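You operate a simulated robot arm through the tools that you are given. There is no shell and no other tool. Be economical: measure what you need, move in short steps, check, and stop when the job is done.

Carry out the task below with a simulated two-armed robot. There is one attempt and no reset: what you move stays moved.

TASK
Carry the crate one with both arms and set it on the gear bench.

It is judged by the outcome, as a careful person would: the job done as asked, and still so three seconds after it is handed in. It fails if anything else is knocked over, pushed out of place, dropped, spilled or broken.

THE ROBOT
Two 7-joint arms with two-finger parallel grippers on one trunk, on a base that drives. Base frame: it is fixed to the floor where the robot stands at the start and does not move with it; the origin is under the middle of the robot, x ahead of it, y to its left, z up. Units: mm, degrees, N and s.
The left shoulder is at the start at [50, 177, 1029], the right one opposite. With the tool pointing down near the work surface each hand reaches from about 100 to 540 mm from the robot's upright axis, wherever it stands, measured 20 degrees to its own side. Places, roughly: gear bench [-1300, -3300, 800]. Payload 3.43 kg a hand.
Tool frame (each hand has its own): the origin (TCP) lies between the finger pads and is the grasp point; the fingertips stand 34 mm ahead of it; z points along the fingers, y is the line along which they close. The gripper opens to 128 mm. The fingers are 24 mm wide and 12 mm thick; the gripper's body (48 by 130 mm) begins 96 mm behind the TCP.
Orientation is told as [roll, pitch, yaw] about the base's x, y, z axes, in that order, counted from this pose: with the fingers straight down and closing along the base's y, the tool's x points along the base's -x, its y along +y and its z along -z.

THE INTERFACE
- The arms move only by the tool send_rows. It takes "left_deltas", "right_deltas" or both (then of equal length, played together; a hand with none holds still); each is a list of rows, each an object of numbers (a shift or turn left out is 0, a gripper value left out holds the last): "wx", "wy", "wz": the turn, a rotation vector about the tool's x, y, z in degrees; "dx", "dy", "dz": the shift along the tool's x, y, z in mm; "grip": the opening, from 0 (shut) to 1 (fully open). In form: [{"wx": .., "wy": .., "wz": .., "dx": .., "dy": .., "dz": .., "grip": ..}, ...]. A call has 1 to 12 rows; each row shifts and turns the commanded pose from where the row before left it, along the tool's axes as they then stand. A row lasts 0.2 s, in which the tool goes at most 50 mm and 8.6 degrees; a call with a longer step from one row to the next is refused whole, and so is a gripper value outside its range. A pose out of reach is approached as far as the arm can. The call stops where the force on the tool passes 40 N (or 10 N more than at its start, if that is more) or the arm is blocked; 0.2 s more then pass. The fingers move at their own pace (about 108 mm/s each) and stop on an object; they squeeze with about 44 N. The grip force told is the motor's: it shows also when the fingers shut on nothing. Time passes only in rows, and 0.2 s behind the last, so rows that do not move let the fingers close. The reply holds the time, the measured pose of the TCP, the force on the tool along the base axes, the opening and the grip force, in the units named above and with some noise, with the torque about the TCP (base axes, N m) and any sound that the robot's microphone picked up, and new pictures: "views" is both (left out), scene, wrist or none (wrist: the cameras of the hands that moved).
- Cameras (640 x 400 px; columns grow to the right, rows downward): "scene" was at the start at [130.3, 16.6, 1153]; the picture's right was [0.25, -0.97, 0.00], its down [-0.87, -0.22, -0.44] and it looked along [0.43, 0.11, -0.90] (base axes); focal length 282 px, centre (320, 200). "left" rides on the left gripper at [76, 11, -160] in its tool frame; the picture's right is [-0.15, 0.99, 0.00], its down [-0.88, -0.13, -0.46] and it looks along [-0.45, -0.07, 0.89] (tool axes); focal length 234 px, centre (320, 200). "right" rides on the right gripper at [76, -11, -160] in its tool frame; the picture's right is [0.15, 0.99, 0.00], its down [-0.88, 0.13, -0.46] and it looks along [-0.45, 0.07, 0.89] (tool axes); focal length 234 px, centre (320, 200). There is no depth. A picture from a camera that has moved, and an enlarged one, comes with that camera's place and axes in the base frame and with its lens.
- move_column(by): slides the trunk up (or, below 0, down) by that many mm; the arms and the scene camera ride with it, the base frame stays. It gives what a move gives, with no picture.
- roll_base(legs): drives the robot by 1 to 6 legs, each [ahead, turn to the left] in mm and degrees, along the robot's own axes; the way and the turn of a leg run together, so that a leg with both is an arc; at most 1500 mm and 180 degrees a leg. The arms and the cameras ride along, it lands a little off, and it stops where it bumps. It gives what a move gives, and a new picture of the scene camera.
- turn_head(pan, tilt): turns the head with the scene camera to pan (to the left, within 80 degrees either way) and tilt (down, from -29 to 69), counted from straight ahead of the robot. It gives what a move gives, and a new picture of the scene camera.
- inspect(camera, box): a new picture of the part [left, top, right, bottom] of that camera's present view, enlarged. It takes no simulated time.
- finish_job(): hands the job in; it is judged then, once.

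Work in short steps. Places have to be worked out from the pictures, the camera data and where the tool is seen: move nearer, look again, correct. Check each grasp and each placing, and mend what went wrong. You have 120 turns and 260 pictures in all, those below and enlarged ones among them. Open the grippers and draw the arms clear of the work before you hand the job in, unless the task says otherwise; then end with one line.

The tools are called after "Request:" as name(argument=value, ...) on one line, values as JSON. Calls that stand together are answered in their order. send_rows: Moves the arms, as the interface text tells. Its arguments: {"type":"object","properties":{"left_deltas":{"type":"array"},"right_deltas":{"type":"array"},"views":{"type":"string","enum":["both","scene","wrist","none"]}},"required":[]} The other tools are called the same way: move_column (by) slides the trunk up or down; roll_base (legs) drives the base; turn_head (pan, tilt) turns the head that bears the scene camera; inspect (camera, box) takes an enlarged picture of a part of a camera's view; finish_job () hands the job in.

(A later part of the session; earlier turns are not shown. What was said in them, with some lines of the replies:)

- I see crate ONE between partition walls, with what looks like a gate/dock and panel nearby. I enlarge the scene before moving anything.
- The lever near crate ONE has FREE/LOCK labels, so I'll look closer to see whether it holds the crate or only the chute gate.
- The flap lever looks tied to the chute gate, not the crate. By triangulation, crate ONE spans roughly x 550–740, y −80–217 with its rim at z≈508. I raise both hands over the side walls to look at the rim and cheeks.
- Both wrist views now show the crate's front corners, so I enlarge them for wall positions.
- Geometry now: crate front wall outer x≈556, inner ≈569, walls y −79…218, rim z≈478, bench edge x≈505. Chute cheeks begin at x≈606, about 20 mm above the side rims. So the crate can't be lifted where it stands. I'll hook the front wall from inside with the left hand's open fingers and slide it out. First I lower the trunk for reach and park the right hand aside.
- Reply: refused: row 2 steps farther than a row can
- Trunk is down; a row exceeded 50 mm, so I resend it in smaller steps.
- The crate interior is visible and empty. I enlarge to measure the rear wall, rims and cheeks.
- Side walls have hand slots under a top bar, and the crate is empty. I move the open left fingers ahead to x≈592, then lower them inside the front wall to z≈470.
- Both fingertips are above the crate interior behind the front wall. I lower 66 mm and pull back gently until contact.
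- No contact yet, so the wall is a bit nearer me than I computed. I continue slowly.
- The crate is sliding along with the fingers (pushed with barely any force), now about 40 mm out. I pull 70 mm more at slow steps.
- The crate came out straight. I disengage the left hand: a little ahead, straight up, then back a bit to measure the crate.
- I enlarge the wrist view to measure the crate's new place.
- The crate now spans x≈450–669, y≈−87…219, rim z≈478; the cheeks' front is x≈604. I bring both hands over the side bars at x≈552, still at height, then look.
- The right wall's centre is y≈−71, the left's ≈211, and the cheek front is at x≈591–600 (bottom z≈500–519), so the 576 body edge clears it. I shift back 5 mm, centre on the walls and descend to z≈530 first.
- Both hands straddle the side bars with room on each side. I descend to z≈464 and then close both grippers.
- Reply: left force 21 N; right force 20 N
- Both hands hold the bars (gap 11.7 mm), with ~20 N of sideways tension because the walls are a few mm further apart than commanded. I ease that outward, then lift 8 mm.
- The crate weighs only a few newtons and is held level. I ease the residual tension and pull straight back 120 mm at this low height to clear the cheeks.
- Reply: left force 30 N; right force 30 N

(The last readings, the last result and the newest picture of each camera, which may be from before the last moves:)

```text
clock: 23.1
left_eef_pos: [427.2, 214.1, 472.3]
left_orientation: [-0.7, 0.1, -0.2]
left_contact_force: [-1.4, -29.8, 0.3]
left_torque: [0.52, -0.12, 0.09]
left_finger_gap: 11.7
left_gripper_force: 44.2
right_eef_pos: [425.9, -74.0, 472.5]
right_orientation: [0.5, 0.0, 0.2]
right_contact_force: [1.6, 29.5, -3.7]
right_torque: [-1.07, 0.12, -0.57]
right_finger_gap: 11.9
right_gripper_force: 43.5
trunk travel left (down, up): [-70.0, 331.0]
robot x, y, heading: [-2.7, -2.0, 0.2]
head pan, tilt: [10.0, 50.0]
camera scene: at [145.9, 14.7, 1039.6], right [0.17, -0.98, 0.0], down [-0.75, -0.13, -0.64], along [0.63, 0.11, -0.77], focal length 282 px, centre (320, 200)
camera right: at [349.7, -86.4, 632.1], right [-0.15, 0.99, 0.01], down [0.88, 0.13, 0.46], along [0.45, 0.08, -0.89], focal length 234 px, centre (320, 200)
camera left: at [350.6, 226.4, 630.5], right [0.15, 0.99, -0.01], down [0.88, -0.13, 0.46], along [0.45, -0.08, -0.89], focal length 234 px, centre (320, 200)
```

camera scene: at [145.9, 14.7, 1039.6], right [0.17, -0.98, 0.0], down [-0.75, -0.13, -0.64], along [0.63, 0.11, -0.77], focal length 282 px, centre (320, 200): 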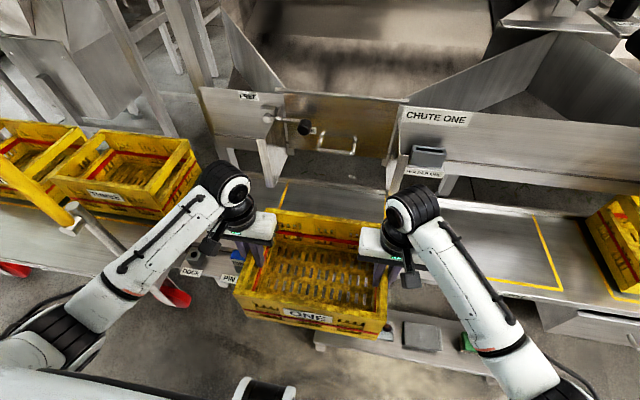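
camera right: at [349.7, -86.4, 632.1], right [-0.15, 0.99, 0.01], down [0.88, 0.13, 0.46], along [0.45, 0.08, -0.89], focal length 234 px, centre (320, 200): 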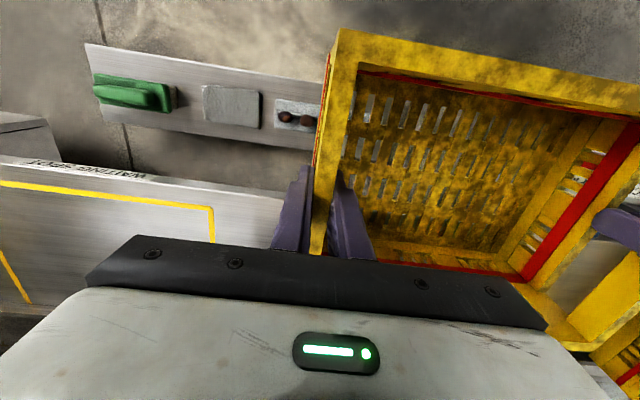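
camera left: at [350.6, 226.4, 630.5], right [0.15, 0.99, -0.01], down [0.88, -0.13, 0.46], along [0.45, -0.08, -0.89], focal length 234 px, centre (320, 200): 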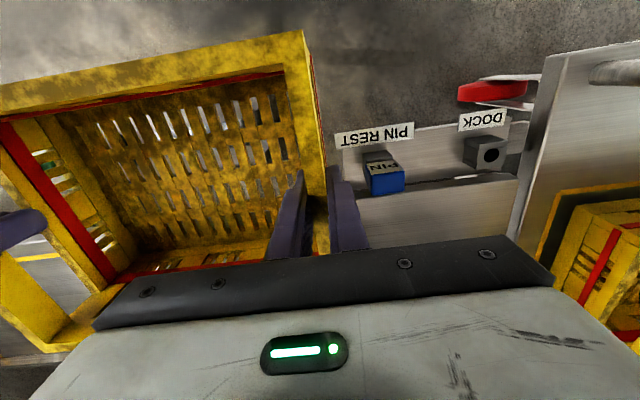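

The crate is clear of the cheeks. Now the hands press ~30 N inward–outward, so I ease 2 mm inward each, then raise the trunk.

Request:
send_rows(left_deltas=[{"dy": -2.2}, {}], right_deltas=[{"dy": 2.2}, {}], views="none")

Request:
move_column(by=120)

Request:
turn_head(pan=-80, tilt=20)

```text
clock: 23.7
left_eef_pos: [426.8, 215.2, 473.2]
left_orientation: [-0.2, 0.2, -0.1]
left_contact_force: [-0.8, -20.9, -0.6]
left_torque: [0.15, -0.25, -0.19]
left_finger_gap: 11.9
left_gripper_force: 44.1
right_eef_pos: [426.9, -73.7, 472.5]
right_orientation: [0.3, 0.1, 0.0]
right_contact_force: [2.3, 20.8, -3.2]
right_torque: [-0.5, 0.31, -0.34]
right_finger_gap: 11.7
right_gripper_force: 44.2
trunk travel left (down, up): [-70.0, 331.0]
robot x, y, heading: [-0.2, -1.1, 0.2]
head pan, tilt: [10.0, 50.0]
```

```text
clock: 25.2
left_eef_pos: [426.5, 213.8, 591.6]
left_orientation: [-0.3, 0.0, -0.1]
left_contact_force: [-1.6, -20.5, -1.1]
left_torque: [0.19, 0.03, -0.05]
left_finger_gap: 11.7
left_gripper_force: 43.9
right_eef_pos: [426.5, -73.8, 591.6]
right_orientation: [0.1, 0.0, 0.0]
right_contact_force: [1.9, 20.6, -2.5]
right_torque: [-0.52, 0.0, -0.33]
right_finger_gap: 11.6
right_gripper_force: 44.3
trunk travel left (down, up): [-190.0, 211.0]
robot x, y, heading: [0.5, -5.7, -0.2]
head pan, tilt: [10.0, 50.0]
```

```text
clock: 26.8
left_eef_pos: [426.1, 213.3, 593.3]
left_orientation: [-0.3, 0.1, -0.1]
left_contact_force: [-2.0, -20.4, -0.4]
left_torque: [0.2, 0.0, -0.09]
left_finger_gap: 11.7
left_gripper_force: 44.0
right_eef_pos: [427.0, -74.2, 593.1]
right_orientation: [0.1, 0.0, 0.0]
right_contact_force: [0.8, 19.7, -2.1]
right_torque: [-0.52, 0.02, -0.34]
right_finger_gap: 11.7
right_gripper_force: 43.8
trunk travel left (down, up): [-190.0, 211.0]
robot x, y, heading: [-1.1, -1.6, 0.3]
head pan, tilt: [-80.0, 20.0]
camera scene: at [86.4, -90.4, 1205.2], right [-0.98, -0.17, 0.0], down [-0.06, 0.34, -0.94], along [0.16, -0.93, -0.34], focal length 282 px, centre (320, 200)
```

scene: 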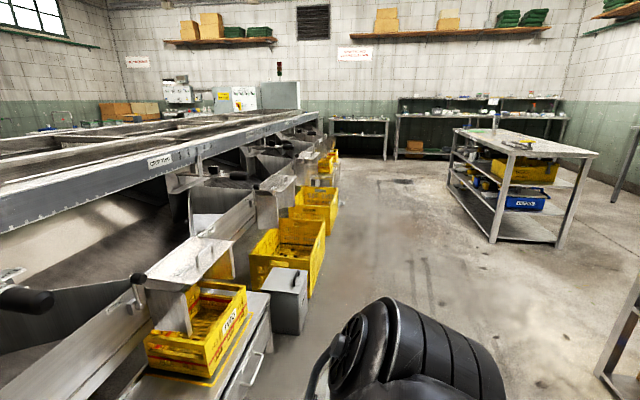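

The table to the right matches the gear bench location. I enlarge it to see its surface and what's on it.

Request:
inspect(camera="scene", box=[430, 90, 640, 260])

Request:
send_rows(left_deltas=[{"dy": -2.5}, {}], right_deltas=[{"dy": 2.5}, {}], views="none")

Request:
turn_head(pan=80, tilt=25)

```text
2.35 times, centred on (535, 175) of scene
camera zoom: at [86.4, -90.4, 1205.2], right [-0.98, -0.17, 0.0], down [-0.06, 0.34, -0.94], along [0.16, -0.93, -0.34], focal length 664 px, centre (-186, 259)
```

zoom: 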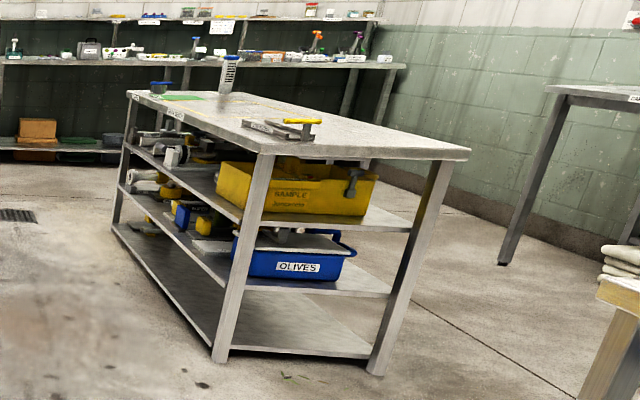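

```text
clock: 27.4
left_eef_pos: [427.1, 214.0, 592.1]
left_orientation: [0.2, 0.1, 0.1]
left_contact_force: [-2.9, -7.1, -0.5]
left_torque: [-0.4, 0.27, -0.59]
left_finger_gap: 12.0
left_gripper_force: 44.4
right_eef_pos: [426.6, -72.9, 591.8]
right_orientation: [-0.1, -0.1, -0.1]
right_contact_force: [2.2, 7.1, -3.1]
right_torque: [-0.01, -0.22, -0.15]
right_finger_gap: 11.6
right_gripper_force: 43.9
trunk travel left (down, up): [-190.0, 211.0]
robot x, y, heading: [3.1, 0.4, -0.1]
head pan, tilt: [-80.0, 20.0]
```

```text
clock: 29.9
left_eef_pos: [427.1, 214.8, 591.0]
left_orientation: [0.2, 0.1, 0.1]
left_contact_force: [-3.3, 17.9, -1.3]
left_torque: [-0.44, 0.06, -0.7]
left_finger_gap: 11.8
left_gripper_force: 44.0
right_eef_pos: [425.4, -73.4, 591.4]
right_orientation: [-0.2, 0.0, -0.1]
right_contact_force: [3.0, -17.6, -1.4]
right_torque: [0.36, -0.05, -0.36]
right_finger_gap: 11.6
right_gripper_force: 43.6
trunk travel left (down, up): [-190.0, 211.0]
robot x, y, heading: [0.7, 0.5, -0.1]
head pan, tilt: [80.0, 25.0]
camera scene: at [86.2, 92.1, 1197.1], right [0.98, -0.17, 0.0], down [-0.07, -0.42, -0.91], along [0.16, 0.89, -0.42], focal length 282 px, centre (320, 200)
```

scene: 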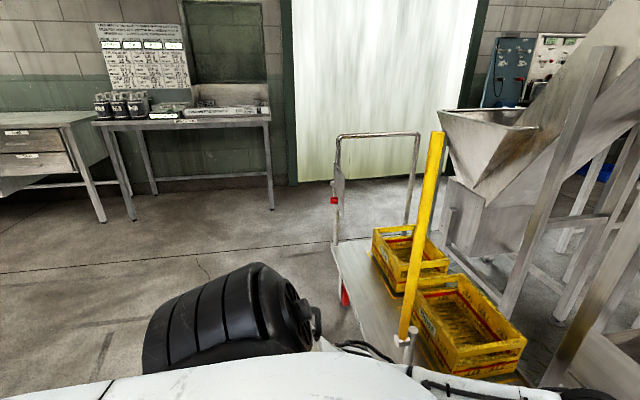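

The gear bench is about x −1600…−1000, y −2500…−4100, top z 800, with a free area at its near end (clamp tool at about [−1280, −3010]). Plan: back up, drive down the corridor, face −x near y≈−2700 and place it from the long side. I start by backing 180 mm.

Request:
roll_base(legs=[[-180, 0]])

Request:
turn_head(pan=-80, tilt=35)

```text
clock: 31.4
left_eef_pos: [249.5, 212.8, 591.5]
left_orientation: [0.3, 0.0, -0.1]
left_contact_force: [-2.7, 21.3, -1.1]
left_torque: [-0.53, -0.35, -0.55]
left_finger_gap: 11.7
left_gripper_force: 44.0
right_eef_pos: [247.1, -75.5, 592.2]
right_orientation: [-0.2, -0.1, -0.4]
right_contact_force: [2.3, -20.8, -2.5]
right_torque: [0.32, 0.37, -0.26]
right_finger_gap: 11.5
right_gripper_force: 43.8
trunk travel left (down, up): [-190.0, 211.0]
robot x, y, heading: [-180.9, -1.2, -0.0]
head pan, tilt: [80.0, 25.0]
camera scene: at [-92.6, 92.1, 1197.2], right [0.98, -0.18, 0.0], down [-0.08, -0.42, -0.91], along [0.16, 0.89, -0.42], focal length 282 px, centre (320, 200)
```

scene: 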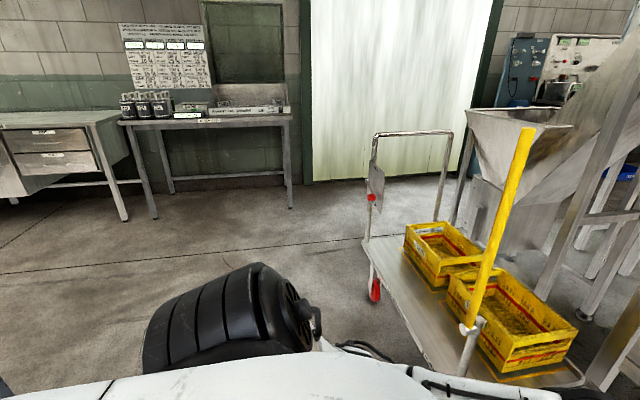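

```text
clock: 33.9
left_eef_pos: [248.2, 212.5, 592.1]
left_orientation: [0.2, 0.1, -0.1]
left_contact_force: [-3.9, 1.0, -1.2]
left_torque: [-0.37, 0.06, -0.52]
left_finger_gap: 11.7
left_gripper_force: 44.0
right_eef_pos: [246.9, -75.1, 591.3]
right_orientation: [-0.2, 0.0, -0.4]
right_contact_force: [2.8, -1.6, -1.6]
right_torque: [0.11, -0.06, -0.18]
right_finger_gap: 11.6
right_gripper_force: 44.0
trunk travel left (down, up): [-190.0, 211.0]
robot x, y, heading: [-174.5, -1.9, -0.2]
head pan, tilt: [-80.0, 35.0]
camera scene: at [-94.0, -85.4, 1181.4], right [-0.99, -0.17, 0.0], down [-0.1, 0.57, -0.82], along [0.14, -0.81, -0.57], focal length 282 px, centre (320, 200)
```

scene: 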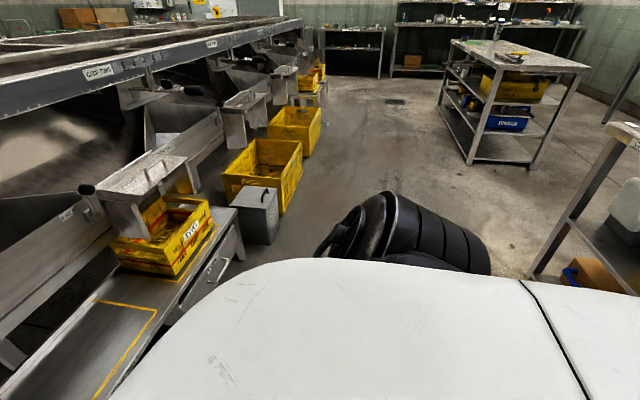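

Corridor is clear: a work table lies at x<−1000, y>−1230, and floor bins at x>≈400. I turn right 90° in two legs and check.

Request:
roll_base(legs=[[0, -45], [0, -47]])

Request:
turn_head(pan=0, tilt=25)

```text
clock: 38.5
left_eef_pos: [15.7, -437.0, 592.3]
left_orientation: [0.2, 0.0, -92.6]
left_contact_force: [2.1, 3.1, -1.3]
left_torque: [0.04, 0.37, -0.55]
left_finger_gap: 11.4
left_gripper_force: 43.8
right_eef_pos: [-272.7, -422.3, 592.7]
right_orientation: [-0.2, -0.2, -92.8]
right_contact_force: [-1.3, -2.2, -2.2]
right_torque: [-0.01, -0.12, -0.22]
right_finger_gap: 11.7
right_gripper_force: 43.9
trunk travel left (down, up): [-190.0, 211.0]
robot x, y, heading: [-176.2, -0.1, -92.8]
head pan, tilt: [-80.0, 35.0]
camera scene: at [-269.8, -79.7, 1181.4], right [-0.13, 0.99, 0.0], down [0.57, 0.07, -0.82], along [-0.81, -0.1, -0.57], focal length 282 px, centre (320, 200)
```

scene: 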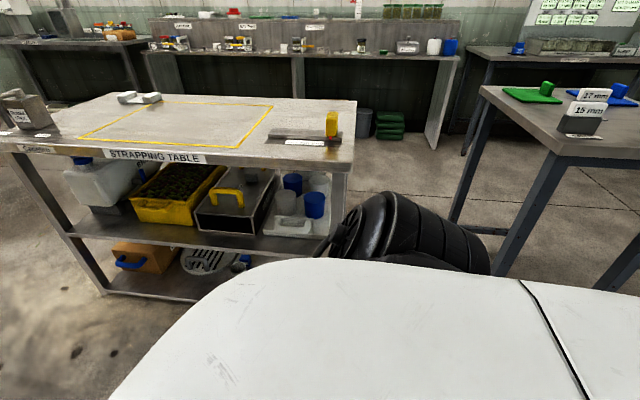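

```text
clock: 40.0
left_eef_pos: [14.8, -436.1, 593.1]
left_orientation: [0.2, 0.0, -92.7]
left_contact_force: [1.4, 2.4, -1.2]
left_torque: [-0.16, 0.36, -0.49]
left_finger_gap: 11.6
left_gripper_force: 44.4
right_eef_pos: [-272.3, -422.8, 592.2]
right_orientation: [-0.2, -0.1, -92.8]
right_contact_force: [-1.5, -2.2, -3.0]
right_torque: [0.21, -0.11, -0.18]
right_finger_gap: 11.7
right_gripper_force: 44.0
trunk travel left (down, up): [-190.0, 211.0]
robot x, y, heading: [-180.9, 2.1, -92.8]
head pan, tilt: [0.0, 25.0]
camera scene: at [-186.8, -160.5, 1197.1], right [-1.0, 0.05, 0.0], down [0.02, 0.42, -0.91], along [-0.04, -0.91, -0.42], focal length 282 px, centre (320, 200)
```

scene: 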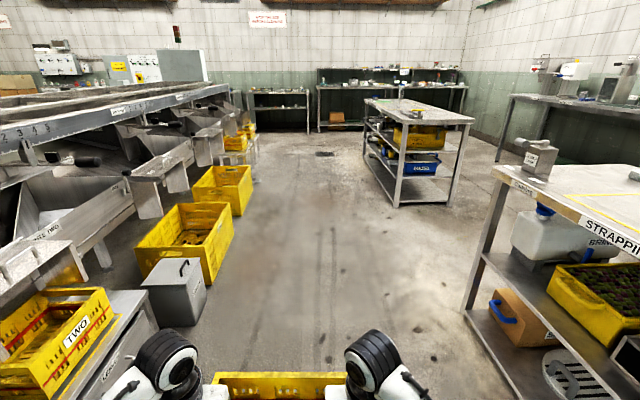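

Straight corridor ahead is free, with ≥500 mm each side. Heading −92.8° drifts me slightly toward −x, which is fine. I drive in two legs.

Request:
roll_base(legs=[[1300, 0]])

```text
clock: 46.5
left_eef_pos: [-38.5, -1723.3, 592.0]
left_orientation: [0.1, -0.1, -92.3]
left_contact_force: [0.6, 2.0, -1.3]
left_torque: [-0.04, 0.39, -0.54]
left_finger_gap: 11.4
left_gripper_force: 44.2
right_eef_pos: [-326.6, -1711.4, 590.7]
right_orientation: [-0.2, 0.0, -92.5]
right_contact_force: [-0.6, -1.8, -3.9]
right_torque: [0.08, -0.17, -0.16]
right_finger_gap: 11.1
right_gripper_force: 44.4
trunk travel left (down, up): [-190.0, 211.0]
robot x, y, heading: [-237.1, -1289.3, -92.2]
head pan, tilt: [0.0, 25.0]
camera scene: at [-242.2, -1448.5, 1197.1], right [-1.0, 0.04, 0.0], down [0.02, 0.42, -0.91], along [-0.04, -0.91, -0.42], focal length 282 px, centre (320, 200)
```

scene: 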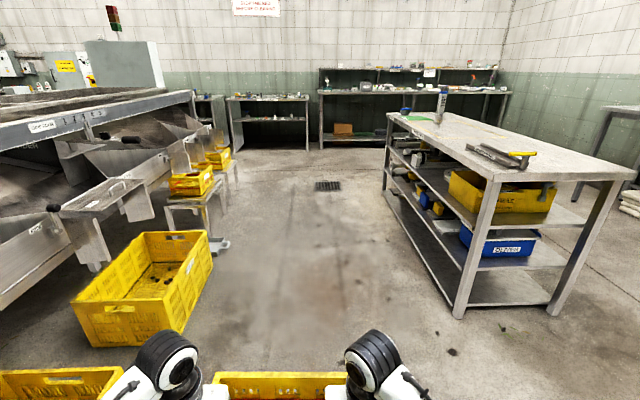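

Nearer now. I enlarge the bench top to find the tools' positions and a free area for the crate.

Request:
inspect(camera="scene", box=[370, 70, 640, 240])

```text
2.35 times, centred on (505, 155) of scene
camera zoom: at [-242.2, -1448.5, 1197.1], right [-1.0, 0.04, 0.0], down [0.02, 0.42, -0.91], along [-0.04, -0.91, -0.42], focal length 664 px, centre (-115, 306)
```

zoom: 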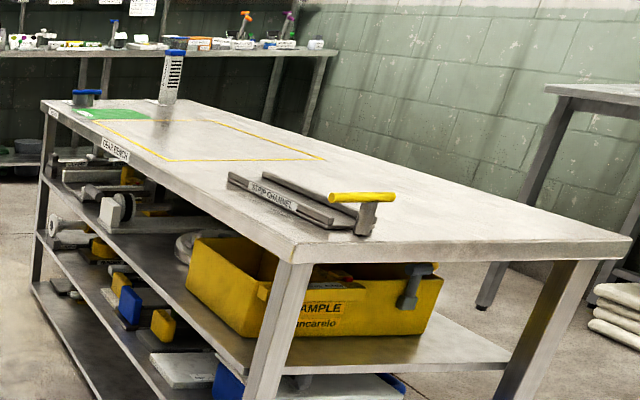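

A yellow outline marks a set-down zone on the bench at about x −1520…−1085, y −3880…−3230, clear of the channel tool. I'll place the crate in it, at about [−1240, −3500]. I drive on to y≈−3500, nudging the heading to stay around x≈−220.

Request:
roll_base(legs=[[0, 3], [1100, 0], [1110, 0]])

Request:
turn_head(pan=-75, tilt=25)

```text
clock: 57.7
left_eef_pos: [17.7, -3904.8, 591.1]
left_orientation: [0.2, 0.0, -89.7]
left_contact_force: [0.5, 2.3, -1.1]
left_torque: [0.04, 0.34, -0.43]
left_finger_gap: 11.5
left_gripper_force: 44.0
right_eef_pos: [-271.7, -3905.6, 591.1]
right_orientation: [-0.1, -0.1, -89.7]
right_contact_force: [-0.6, -1.7, -2.8]
right_torque: [0.02, -0.15, -0.2]
right_finger_gap: 11.7
right_gripper_force: 44.3
trunk travel left (down, up): [-190.0, 211.0]
robot x, y, heading: [-199.3, -3481.7, -89.6]
head pan, tilt: [0.0, 25.0]
camera scene: at [-198.8, -3640.3, 1197.1], right [-1.0, -0.01, 0.0], down [0.0, 0.42, -0.91], along [0.01, -0.91, -0.42], focal length 282 px, centre (320, 200)
```

scene: 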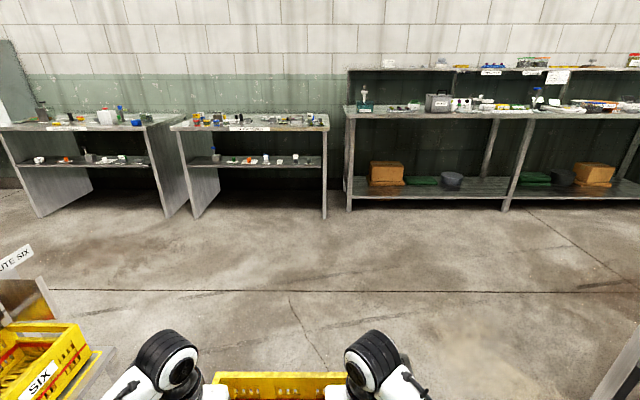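

```text
clock: 59.2
left_eef_pos: [18.1, -3904.6, 591.8]
left_orientation: [0.2, 0.1, -89.6]
left_contact_force: [1.4, 1.6, -0.7]
left_torque: [-0.11, 0.39, -0.42]
left_finger_gap: 11.5
left_gripper_force: 43.5
right_eef_pos: [-270.5, -3906.6, 592.2]
right_orientation: [-0.2, 0.0, -89.6]
right_contact_force: [-0.7, -1.3, -2.7]
right_torque: [0.2, -0.09, -0.07]
right_finger_gap: 12.0
right_gripper_force: 44.8
trunk travel left (down, up): [-190.0, 211.0]
robot x, y, heading: [-200.7, -3479.5, -89.4]
head pan, tilt: [-75.0, 25.0]
camera scene: at [-288.2, -3572.7, 1197.1], right [-0.27, 0.96, 0.0], down [0.41, 0.11, -0.91], along [-0.87, -0.24, -0.42], focal length 282 px, centre (320, 200)
```

scene: 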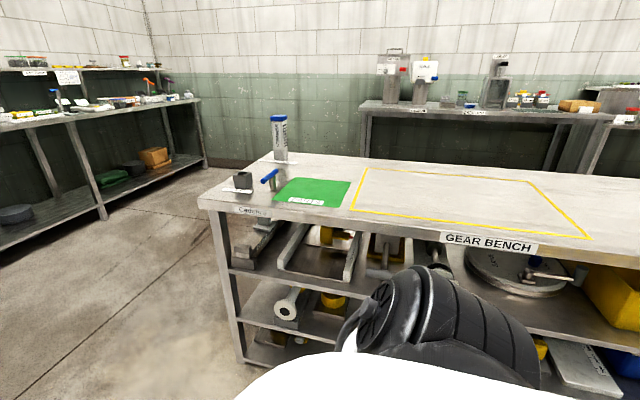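

From close up the outline is x≈−1490…−1068, y≈−3695…−3060. The crate sits 70 mm left of the robot's axis, so I want the robot at y≈−3340 facing −x. First I raise the trunk fully, then the arms, out here in free space.

Request:
move_column(by=210)

Request:
send_rows(left_deltas=[{"dz": -8}, {"dz": -14}, {"dz": -16}, {"dz": -16}, {"dz": -16}, {"dz": -16}, {"dz": -16}, {"dz": -16}, {"dz": -16}, {"dz": -14}, {"dz": -8}, {}], right_deltas=[{"dz": -8}, {"dz": -14}, {"dz": -16}, {"dz": -16}, {"dz": -16}, {"dz": -16}, {"dz": -16}, {"dz": -16}, {"dz": -16}, {"dz": -14}, {"dz": -8}, {}], views="wrist")

```text
clock: 61.5
left_eef_pos: [17.5, -3905.2, 802.0]
left_orientation: [0.2, 0.1, -89.6]
left_contact_force: [0.9, 1.9, -1.5]
left_torque: [0.14, 0.35, -0.41]
left_finger_gap: 11.6
left_gripper_force: 43.9
right_eef_pos: [-270.1, -3906.0, 801.3]
right_orientation: [-0.2, -0.1, -89.7]
right_contact_force: [-1.5, -1.4, -3.7]
right_torque: [-0.09, -0.14, -0.09]
right_finger_gap: 11.7
right_gripper_force: 44.0
trunk travel left (down, up): [-400.0, 1.0]
robot x, y, heading: [-198.1, -3476.8, -89.4]
head pan, tilt: [-75.0, 25.0]
```

```text
clock: 64.1
left_eef_pos: [16.8, -3905.1, 956.6]
left_orientation: [0.3, 0.2, -89.4]
left_contact_force: [16.2, 0.7, -1.4]
left_torque: [0.06, 0.5, -0.32]
left_finger_gap: 11.7
left_gripper_force: 44.4
right_eef_pos: [-270.8, -3907.7, 956.7]
right_orientation: [-0.4, 0.1, -89.9]
right_contact_force: [-16.2, -1.1, -1.5]
right_torque: [-0.06, -0.5, 0.21]
right_finger_gap: 11.8
right_gripper_force: 44.1
trunk travel left (down, up): [-400.0, 1.0]
robot x, y, heading: [-198.2, -3479.3, -89.6]
head pan, tilt: [-75.0, 25.0]
camera right: at [-281.7, -3831.0, 1116.6], right [0.99, 0.15, -0.01], down [0.14, -0.88, 0.46], along [0.06, -0.45, -0.89], focal length 234 px, centre (320, 200)
camera left: at [26.5, -3830.3, 1115.9], right [0.99, -0.14, 0.01], down [-0.13, -0.88, 0.45], along [-0.06, -0.45, -0.89], focal length 234 px, centre (320, 200)
```

right: 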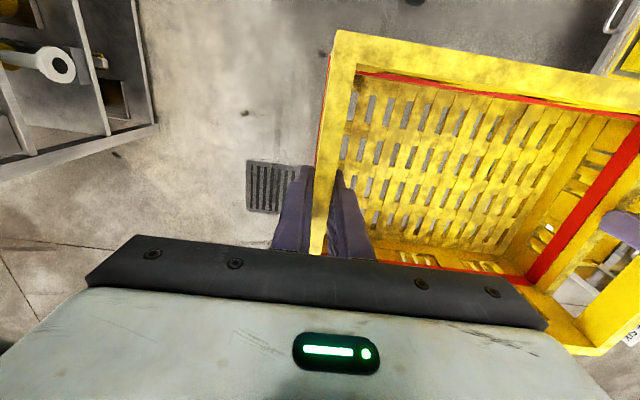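
left: 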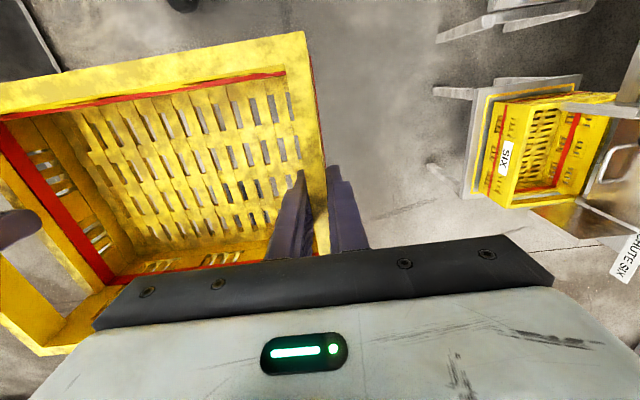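

The crate is held level with its bottom at about z 832. I extend the arms 150 mm ahead and 25 mm higher.

Request:
send_rows(left_deltas=[{"dz": -8, "dx": -6}, {"dz": -9, "dx": -12}, {"dz": -8, "dx": -14}, {"dx": -16}, {"dx": -16}, {"dx": -16}, {"dx": -16}, {"dx": -16}, {"dx": -16}, {"dx": -14}, {"dx": -8}, {}], right_deltas=[{"dz": -8, "dx": -6}, {"dz": -9, "dx": -12}, {"dz": -8, "dx": -14}, {"dx": -16}, {"dx": -16}, {"dx": -16}, {"dx": -16}, {"dx": -16}, {"dx": -16}, {"dx": -14}, {"dx": -8}, {}], views="none")

Request:
roll_base(legs=[[-140, 0]])

```text
clock: 66.7
left_eef_pos: [18.6, -4055.0, 983.3]
left_orientation: [0.2, 0.0, -89.5]
left_contact_force: [13.8, -1.7, -0.8]
left_torque: [0.52, 0.56, 0.04]
left_finger_gap: 11.7
left_gripper_force: 44.6
right_eef_pos: [-268.4, -4055.9, 982.6]
right_orientation: [-0.2, 0.0, -89.9]
right_contact_force: [-14.7, 1.3, -2.7]
right_torque: [-0.46, -0.32, 0.4]
right_finger_gap: 11.7
right_gripper_force: 43.9
trunk travel left (down, up): [-400.0, 1.0]
robot x, y, heading: [-201.8, -3477.7, -89.5]
head pan, tilt: [-75.0, 25.0]
```

```text
clock: 68.0
left_eef_pos: [17.1, -3915.3, 983.7]
left_orientation: [0.1, -0.1, -89.5]
left_contact_force: [13.9, -1.8, -0.4]
left_torque: [-0.18, 0.48, 0.02]
left_finger_gap: 11.5
left_gripper_force: 44.0
right_eef_pos: [-271.2, -3918.7, 983.3]
right_orientation: [-0.3, -0.1, -89.8]
right_contact_force: [-14.2, 0.2, -2.0]
right_torque: [0.21, -0.35, 0.37]
right_finger_gap: 11.6
right_gripper_force: 43.7
trunk travel left (down, up): [-400.0, 1.0]
robot x, y, heading: [-199.3, -3341.2, -89.8]
head pan, tilt: [-75.0, 25.0]
camera scene: at [-289.2, -3433.9, 1407.2], right [-0.26, 0.96, 0.0], down [0.41, 0.11, -0.91], along [-0.87, -0.24, -0.42], focal length 282 px, centre (320, 200)
```

scene: 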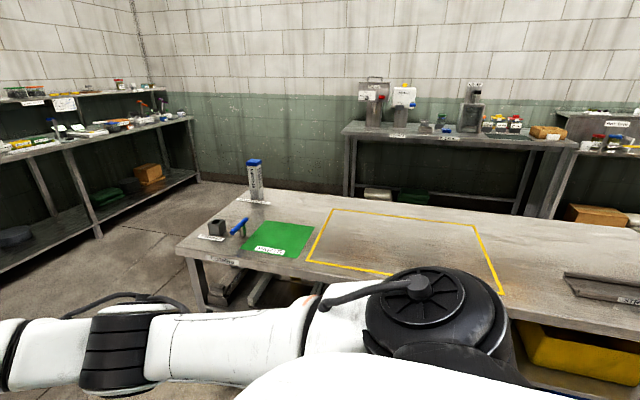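

Clear all round at this height. I turn right 90° to face the bench.

Request:
roll_base(legs=[[0, -45], [0, -45]])

Request:
turn_head(pan=0, tilt=40)

```text
clock: 72.6
left_eef_pos: [-783.8, -3539.5, 983.2]
left_orientation: [0.3, 0.0, 178.5]
left_contact_force: [-1.6, -0.8, -0.5]
left_torque: [0.42, -0.08, -0.01]
left_finger_gap: 11.8
left_gripper_force: 44.0
right_eef_pos: [-775.8, -3251.4, 981.9]
right_orientation: [-0.3, 0.0, 178.3]
right_contact_force: [1.4, 1.0, -2.5]
right_torque: [-0.18, 0.0, 0.41]
right_finger_gap: 11.6
right_gripper_force: 44.0
trunk travel left (down, up): [-400.0, 1.0]
robot x, y, heading: [-199.5, -3342.6, 178.5]
head pan, tilt: [-75.0, 25.0]
camera scene: at [-292.6, -3248.2, 1407.1], right [0.97, 0.23, 0.0], down [0.1, -0.41, -0.91], along [-0.21, 0.88, -0.42], focal length 282 px, centre (320, 200)
```

scene: 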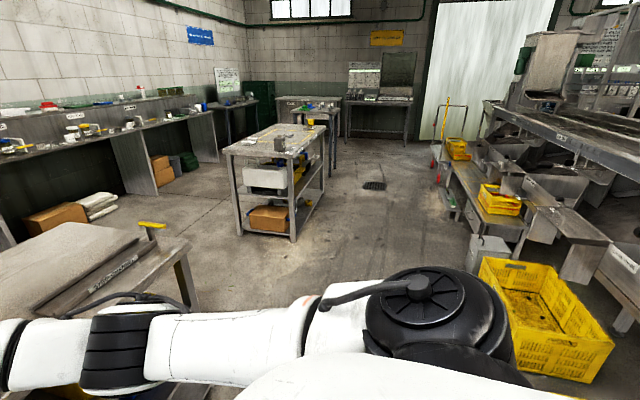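

```text
clock: 74.0
left_eef_pos: [-782.6, -3540.4, 981.4]
left_orientation: [0.2, 0.0, 178.5]
left_contact_force: [-1.3, -0.7, -1.2]
left_torque: [0.34, -0.16, -0.08]
left_finger_gap: 11.8
left_gripper_force: 43.8
right_eef_pos: [-775.4, -3252.6, 982.3]
right_orientation: [-0.2, 0.0, 178.4]
right_contact_force: [1.4, -0.3, -2.3]
right_torque: [-0.19, 0.12, 0.36]
right_finger_gap: 11.6
right_gripper_force: 43.8
trunk travel left (down, up): [-400.0, 1.0]
robot x, y, heading: [-200.2, -3339.7, 178.4]
head pan, tilt: [0.0, 40.0]
camera scene: at [-356.1, -3335.8, 1383.8], right [0.03, 1.0, 0.0], down [0.64, -0.02, -0.77], along [-0.77, 0.02, -0.64], focal length 282 px, centre (320, 200)
```

scene: 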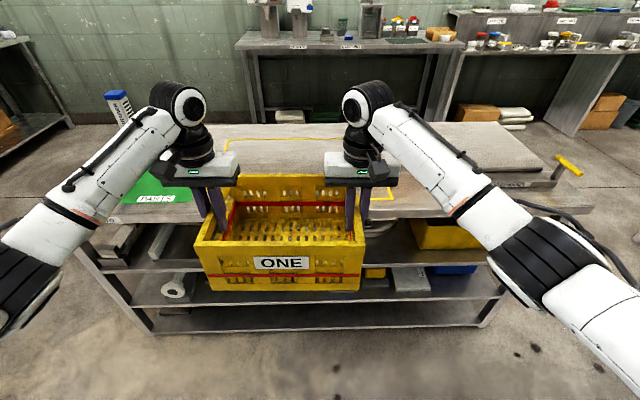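

Aligned: crate centre y≈−3396 against the outline's centre −3378. The crate's centre is now x≈−792. I drive ahead 380 mm.

Request:
roll_base(legs=[[200, 0], [180, 1.5]])

```text
clock: 76.7
left_eef_pos: [-1148.2, -3545.4, 981.5]
left_orientation: [0.2, 0.1, 180.0]
left_contact_force: [-1.5, 0.5, -1.5]
left_torque: [0.38, 0.04, -0.06]
left_finger_gap: 11.9
left_gripper_force: 43.7
right_eef_pos: [-1148.1, -3257.5, 981.4]
right_orientation: [-0.3, 0.0, 179.8]
right_contact_force: [1.0, -0.3, -3.0]
right_torque: [-0.24, -0.1, 0.3]
right_finger_gap: 11.5
right_gripper_force: 43.8
trunk travel left (down, up): [-400.0, 1.0]
robot x, y, heading: [-571.0, -3333.6, 179.6]
head pan, tilt: [0.0, 40.0]
camera scene: at [-727.2, -3331.1, 1383.7], right [0.0, 1.0, 0.0], down [0.64, 0.0, -0.77], along [-0.77, 0.0, -0.64], focal length 282 px, centre (320, 200)
```

scene: 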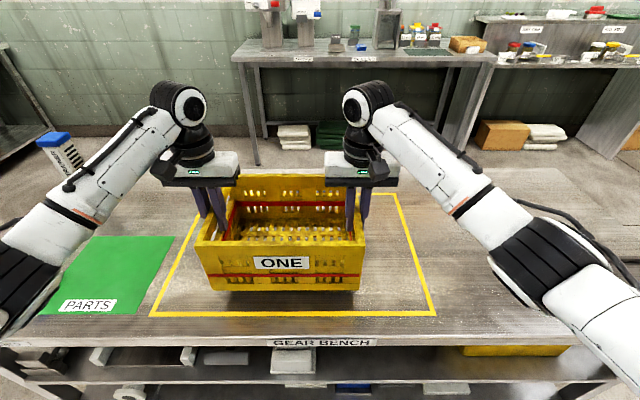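

The crate hovers over the outline. Its front face is about level with the near line (x≈−1050), so I extend the arms 65 mm, which also avoids the base nearing the bench.

Request:
send_rows(left_deltas=[{"dx": -6}, {"dx": -10}, {"dx": -11}, {"dx": -11}, {"dx": -11}, {"dx": -10}, {"dx": -6}, {}], right_deltas=[{"dx": -6}, {"dx": -10}, {"dx": -11}, {"dx": -11}, {"dx": -11}, {"dx": -10}, {"dx": -6}, {}], views="scene")

```text
clock: 78.5
left_eef_pos: [-1214.1, -3545.3, 983.8]
left_orientation: [0.1, 0.2, 179.8]
left_contact_force: [7.9, 1.9, -1.0]
left_torque: [0.29, 0.22, -1.2]
left_finger_gap: 11.8
left_gripper_force: 43.6
right_eef_pos: [-1207.5, -3256.6, 982.2]
right_orientation: [-0.3, 0.0, 179.7]
right_contact_force: [-8.2, -1.9, -2.0]
right_torque: [-0.1, -0.28, -1.21]
right_finger_gap: 11.7
right_gripper_force: 44.3
right hand out of reach, approached as far as the arm can: row 7
trunk travel left (down, up): [-400.0, 1.0]
robot x, y, heading: [-570.1, -3332.9, 179.7]
head pan, tilt: [0.0, 40.0]
camera scene: at [-726.4, -3331.3, 1383.8], right [0.0, 1.0, 0.0], down [0.64, 0.0, -0.77], along [-0.77, 0.0, -0.64], focal length 282 px, centre (320, 200)
```

scene: 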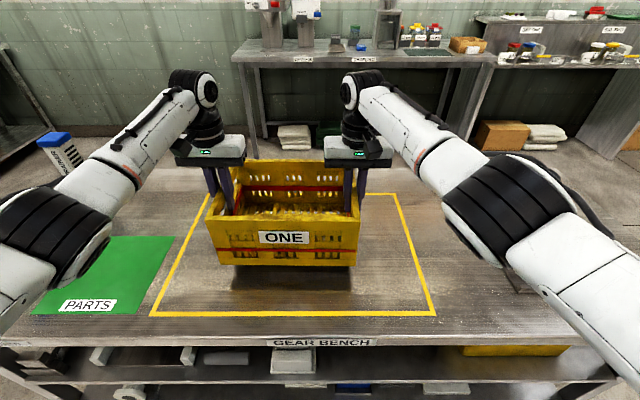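

The right arm reached its limit; I bring both back to x≈−1198 evenly, then lower the trunk 40 mm.

Request:
send_rows(left_deltas=[{"dx": 8}, {"dx": 8}, {}], right_deltas=[{"dx": 8}, {"dx": 8}, {}], views="none")

Request:
move_column(by=-40)

Request:
inspect(camera="scene", box=[130, 140, 450, 340])

```text
clock: 79.3
left_eef_pos: [-1196.3, -3542.9, 982.9]
left_orientation: [0.2, 0.1, 179.8]
left_contact_force: [8.7, 4.0, -0.6]
left_torque: [0.07, -1.03, -1.1]
left_finger_gap: 11.9
left_gripper_force: 44.3
right_eef_pos: [-1190.9, -3257.8, 982.6]
right_orientation: [-0.2, -0.2, 179.7]
right_contact_force: [-7.8, -3.5, -2.3]
right_torque: [0.06, 1.0, -1.1]
right_finger_gap: 12.0
right_gripper_force: 43.6
trunk travel left (down, up): [-400.0, 1.0]
robot x, y, heading: [-570.9, -3331.0, 179.6]
head pan, tilt: [0.0, 40.0]
```

```text
clock: 80.1
left_eef_pos: [-1196.9, -3545.5, 947.2]
left_orientation: [0.1, -0.2, 179.8]
left_contact_force: [7.6, 3.9, 11.6]
left_torque: [-0.01, -1.27, -1.11]
left_finger_gap: 11.9
left_gripper_force: 44.1
right_eef_pos: [-1191.1, -3257.1, 944.8]
right_orientation: [-0.2, -0.2, 179.8]
right_contact_force: [-12.1, -4.1, 8.7]
right_torque: [-0.11, -0.21, -1.1]
right_finger_gap: 12.0
right_gripper_force: 44.2
trunk travel left (down, up): [-360.0, 41.0]
robot x, y, heading: [-570.3, -3333.6, 179.6]
head pan, tilt: [0.0, 40.0]
```

```text
2.00 times, centred on (290, 240) of scene
camera zoom: at [-725.0, -3330.7, 1344.4], right [0.0, 1.0, 0.0], down [0.64, 0.0, -0.77], along [-0.77, 0.0, -0.64], focal length 564 px, centre (380, 120)
```

zoom: 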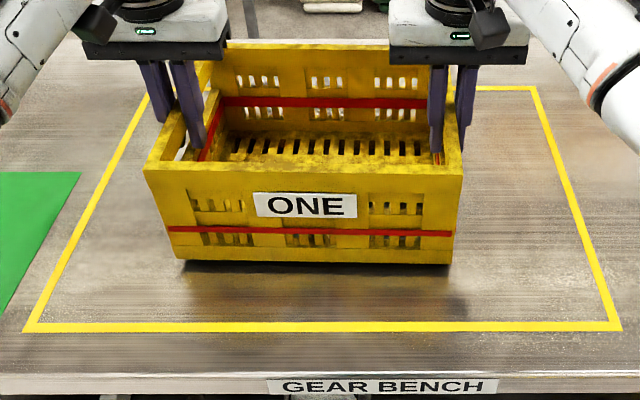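

Upward forces (~20 N total) show the crate bottom has touched the bench. I lower a few mm more with the arms in small steps to settle it flat.

Request:
send_rows(left_deltas=[{"dz": 2}, {"dz": 2}, {}], right_deltas=[{"dz": 2}, {"dz": 2}, {}], views="scene")

Request:
inspect(camera="scene", box=[190, 180, 390, 300])

```text
clock: 80.9
left_eef_pos: [-1197.6, -3543.9, 945.0]
left_orientation: [0.2, -0.8, 179.8]
left_contact_force: [-4.3, 4.0, 28.8]
left_torque: [0.07, -0.68, -1.07]
left_finger_gap: 12.1
left_gripper_force: 43.2
right_eef_pos: [-1189.4, -3257.8, 945.1]
right_orientation: [-0.1, -0.6, 179.7]
right_contact_force: [-15.3, -4.2, 26.7]
right_torque: [-0.12, -0.98, -1.01]
right_finger_gap: 11.9
right_gripper_force: 43.6
trunk travel left (down, up): [-360.0, 41.0]
robot x, y, heading: [-575.5, -3333.3, 179.4]
head pan, tilt: [0.0, 40.0]
camera scene: at [-722.7, -3330.3, 1344.8], right [0.0, 1.0, 0.0], down [0.64, 0.0, -0.77], along [-0.77, 0.0, -0.64], focal length 282 px, centre (320, 200)
```

scene: 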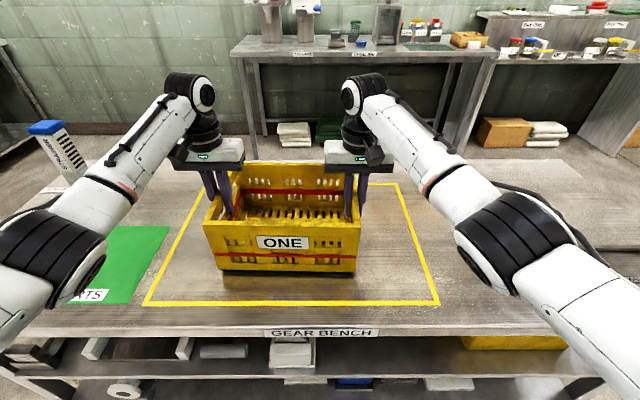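

```text
3.20 times, centred on (290, 240) of scene
camera zoom: at [-722.7, -3330.3, 1344.8], right [0.0, 1.0, 0.0], down [0.64, 0.0, -0.77], along [-0.77, 0.0, -0.64], focal length 903 px, centre (416, 72)
```

zoom: 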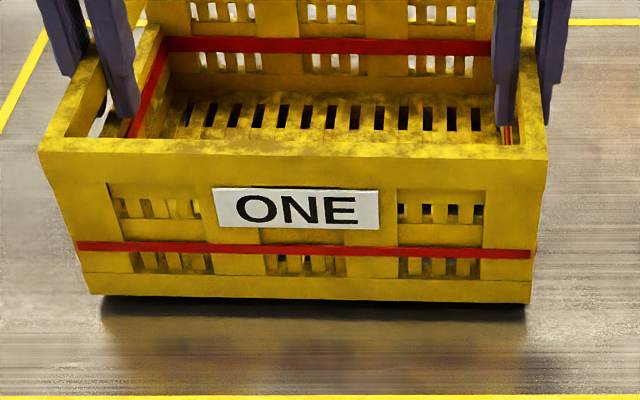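

Contact is firm and the crate appears level (bench top is nearer z≈820). I relieve the press by 3 mm and open both grippers slowly.

Request:
send_rows(left_deltas=[{"dz": -3}, {}, {"grip": 0.15}, {}, {"grip": 0.35}, {}, {}], right_deltas=[{"dz": -3}, {}, {"grip": 0.15}, {}, {"grip": 0.35}, {}, {}])

```text
clock: 82.5
left_eef_pos: [-1197.6, -3545.1, 943.5]
left_orientation: [0.3, 0.0, 179.9]
left_contact_force: [0.2, 0.5, 0.1]
left_torque: [0.02, -0.01, -0.01]
left_finger_gap: 44.8
left_gripper_force: 0.1
right_eef_pos: [-1189.9, -3255.4, 941.9]
right_orientation: [-0.3, 0.0, 179.6]
right_contact_force: [0.7, -0.3, -0.1]
right_torque: [0.0, -0.03, 0.01]
right_finger_gap: 44.9
right_gripper_force: 0.1
trunk travel left (down, up): [-360.0, 41.0]
robot x, y, heading: [-571.9, -3332.1, 179.9]
head pan, tilt: [0.0, 40.0]
camera scene: at [-726.0, -3331.1, 1343.9], right [0.0, 1.0, 0.0], down [0.64, 0.0, -0.77], along [-0.77, 0.0, -0.64], focal length 282 px, centre (320, 200)
camera right: at [-1114.2, -3246.3, 1101.3], right [0.14, -0.99, -0.01], down [-0.88, -0.13, 0.46], along [-0.45, -0.06, -0.89], focal length 234 px, centre (320, 200)
camera left: at [-1121.8, -3557.1, 1101.0], right [-0.15, -0.99, 0.0], down [-0.88, 0.13, 0.46], along [-0.45, 0.06, -0.89], focal length 234 px, centre (320, 200)
```

scene: 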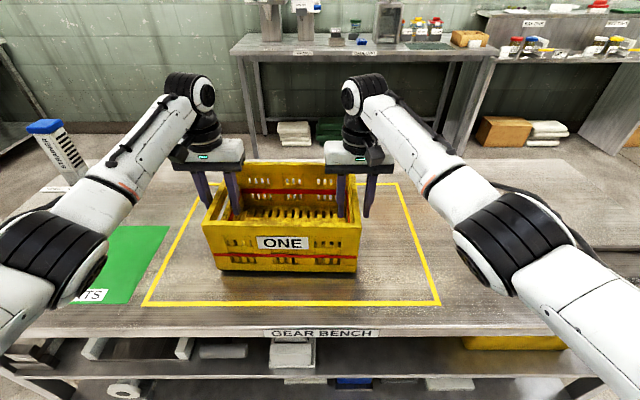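
right: 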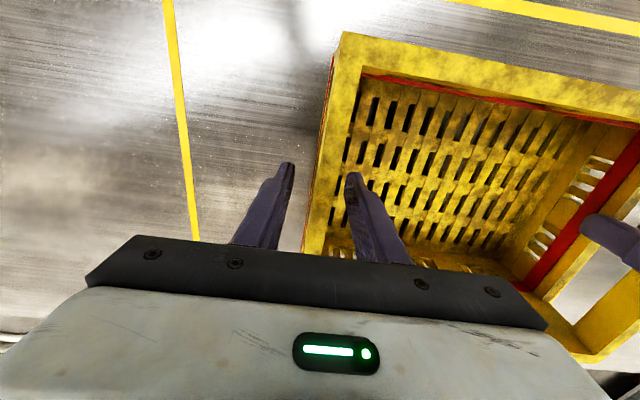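
left: 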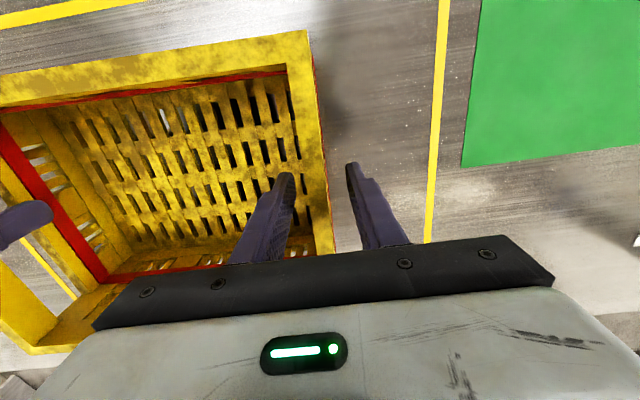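

Both grippers released with zero residual force, and the crate stands inside the outline. I raise the hands straight up: trunk first, then arms, then draw back.

Request:
move_column(by=40)

Request:
send_rows(left_deltas=[{"dz": -12}, {"dz": -16}, {"dz": -16}, {"dz": -16}, {}, {"dx": 25}, {"dx": 40}, {"dx": 45}, {"dx": 45}, {"dx": 45}, {}], right_deltas=[{"dz": -12}, {"dz": -16}, {"dz": -16}, {"dz": -16}, {}, {"dx": 25}, {"dx": 40}, {"dx": 45}, {"dx": 45}, {"dx": 45}, {}], views="scene")

```text
clock: 83.4
left_eef_pos: [-1197.2, -3544.9, 981.9]
left_orientation: [0.3, 0.0, 179.9]
left_contact_force: [-0.4, 0.2, 0.0]
left_torque: [0.0, -0.03, 0.0]
left_finger_gap: 44.9
left_gripper_force: 0.1
right_eef_pos: [-1189.8, -3256.6, 981.6]
right_orientation: [-0.4, 0.0, 179.7]
right_contact_force: [-0.9, 0.1, -0.3]
right_torque: [-0.02, 0.0, 0.0]
right_finger_gap: 44.9
right_gripper_force: 0.1
trunk travel left (down, up): [-400.0, 1.0]
robot x, y, heading: [-572.3, -3330.8, 179.9]
head pan, tilt: [0.0, 40.0]
```

```text
clock: 85.8
left_eef_pos: [-997.7, -3546.0, 1043.2]
left_orientation: [0.2, 0.0, 179.9]
left_contact_force: [0.9, -0.7, 0.0]
left_torque: [-0.02, -0.03, -0.02]
left_finger_gap: 44.6
left_gripper_force: 0.0
right_eef_pos: [-991.5, -3261.6, 1044.2]
right_orientation: [-0.3, 0.1, 179.6]
right_contact_force: [0.1, 0.1, 0.3]
right_torque: [0.04, -0.06, 0.01]
right_finger_gap: 44.9
right_gripper_force: 0.1
trunk travel left (down, up): [-400.0, 1.0]
robot x, y, heading: [-572.0, -3333.5, 180.1]
head pan, tilt: [0.0, 40.0]
camera scene: at [-726.7, -3331.0, 1383.7], right [0.0, 1.0, 0.0], down [0.64, 0.0, -0.77], along [-0.77, 0.0, -0.64], focal length 282 px, centre (320, 200)
```

scene: 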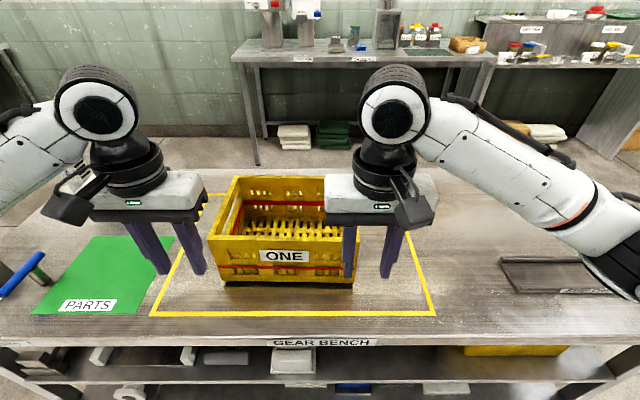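

The crate stands upright inside the outline and the hands are clear. I back the robot off 250 mm and open the grippers fully, then check once more.

Request:
roll_base(legs=[[-250, 0]])

Request:
send_rows(left_deltas=[{"grip": 1.0}, {}, {}], right_deltas=[{"grip": 1.0}, {}, {}], views="scene")

Request:
inspect(camera="scene", box=[80, 80, 500, 340])

```text
clock: 87.6
left_eef_pos: [-740.9, -3547.0, 1043.9]
left_orientation: [0.1, 0.0, 179.9]
left_contact_force: [-0.1, 0.6, -0.3]
left_torque: [0.0, 0.01, 0.0]
left_finger_gap: 44.6
left_gripper_force: 0.1
right_eef_pos: [-732.6, -3261.4, 1044.7]
right_orientation: [-0.3, -0.1, 179.6]
right_contact_force: [0.3, 0.3, 1.3]
right_torque: [-0.02, 0.03, -0.04]
right_finger_gap: 45.0
right_gripper_force: 0.1
trunk travel left (down, up): [-400.0, 1.0]
robot x, y, heading: [-310.5, -3335.2, 179.9]
head pan, tilt: [0.0, 40.0]
camera scene: at [-468.2, -3331.9, 1384.0], right [0.0, 1.0, 0.0], down [0.64, 0.0, -0.77], along [-0.77, 0.0, -0.64], focal length 282 px, centre (320, 200)
```

scene: 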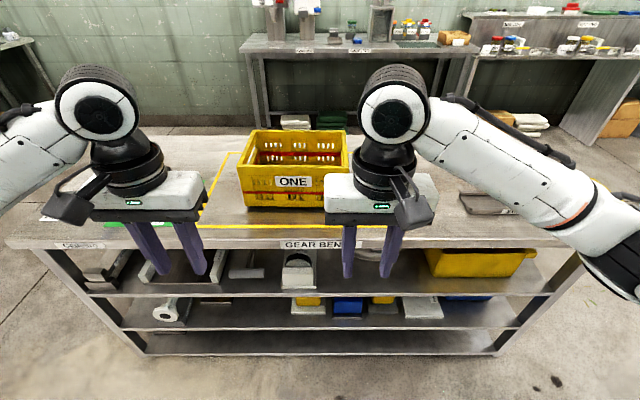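

```text
clock: 88.4
left_eef_pos: [-741.5, -3547.8, 1043.1]
left_orientation: [0.2, 0.0, 179.9]
left_contact_force: [0.4, -0.3, 0.6]
left_torque: [0.0, -0.02, 0.0]
left_finger_gap: 128.1
left_gripper_force: 0.1
right_eef_pos: [-731.8, -3261.6, 1043.0]
right_orientation: [-0.3, 0.0, 179.6]
right_contact_force: [-0.2, 0.0, 0.2]
right_torque: [0.02, 0.0, 0.0]
right_finger_gap: 127.8
right_gripper_force: 0.1
trunk travel left (down, up): [-400.0, 1.0]
robot x, y, heading: [-312.9, -3334.1, 179.8]
head pan, tilt: [0.0, 40.0]
camera scene: at [-468.8, -3331.9, 1383.9], right [0.0, 1.0, 0.0], down [0.64, 0.0, -0.77], along [-0.77, 0.0, -0.64], focal length 282 px, centre (320, 200)
```

scene: 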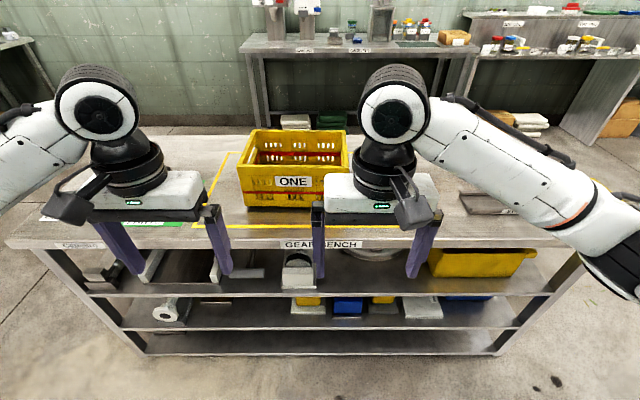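

```text
1.52 times, centred on (290, 210) of scene
camera zoom: at [-468.8, -3331.9, 1383.9], right [0.0, 1.0, 0.0], down [0.64, 0.0, -0.77], along [-0.77, 0.0, -0.64], focal length 430 px, centre (366, 185)
```

zoom: 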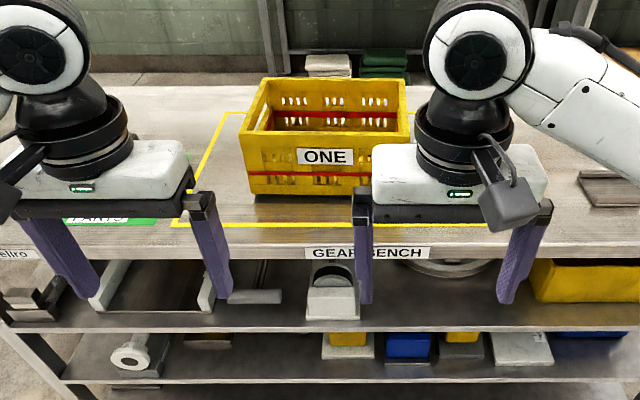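

Crate ONE rests stably inside the outlined area on the gear bench. The grippers are open, the arms are clear and nothing else was moved, so I hand the job in.

Request:
finish_job()

```text
The job is handed in.
```

Crate ONE was carried with both arms and is standing inside the yellow outline on the gear bench; the arms are clear, and I saw nothing else moved.
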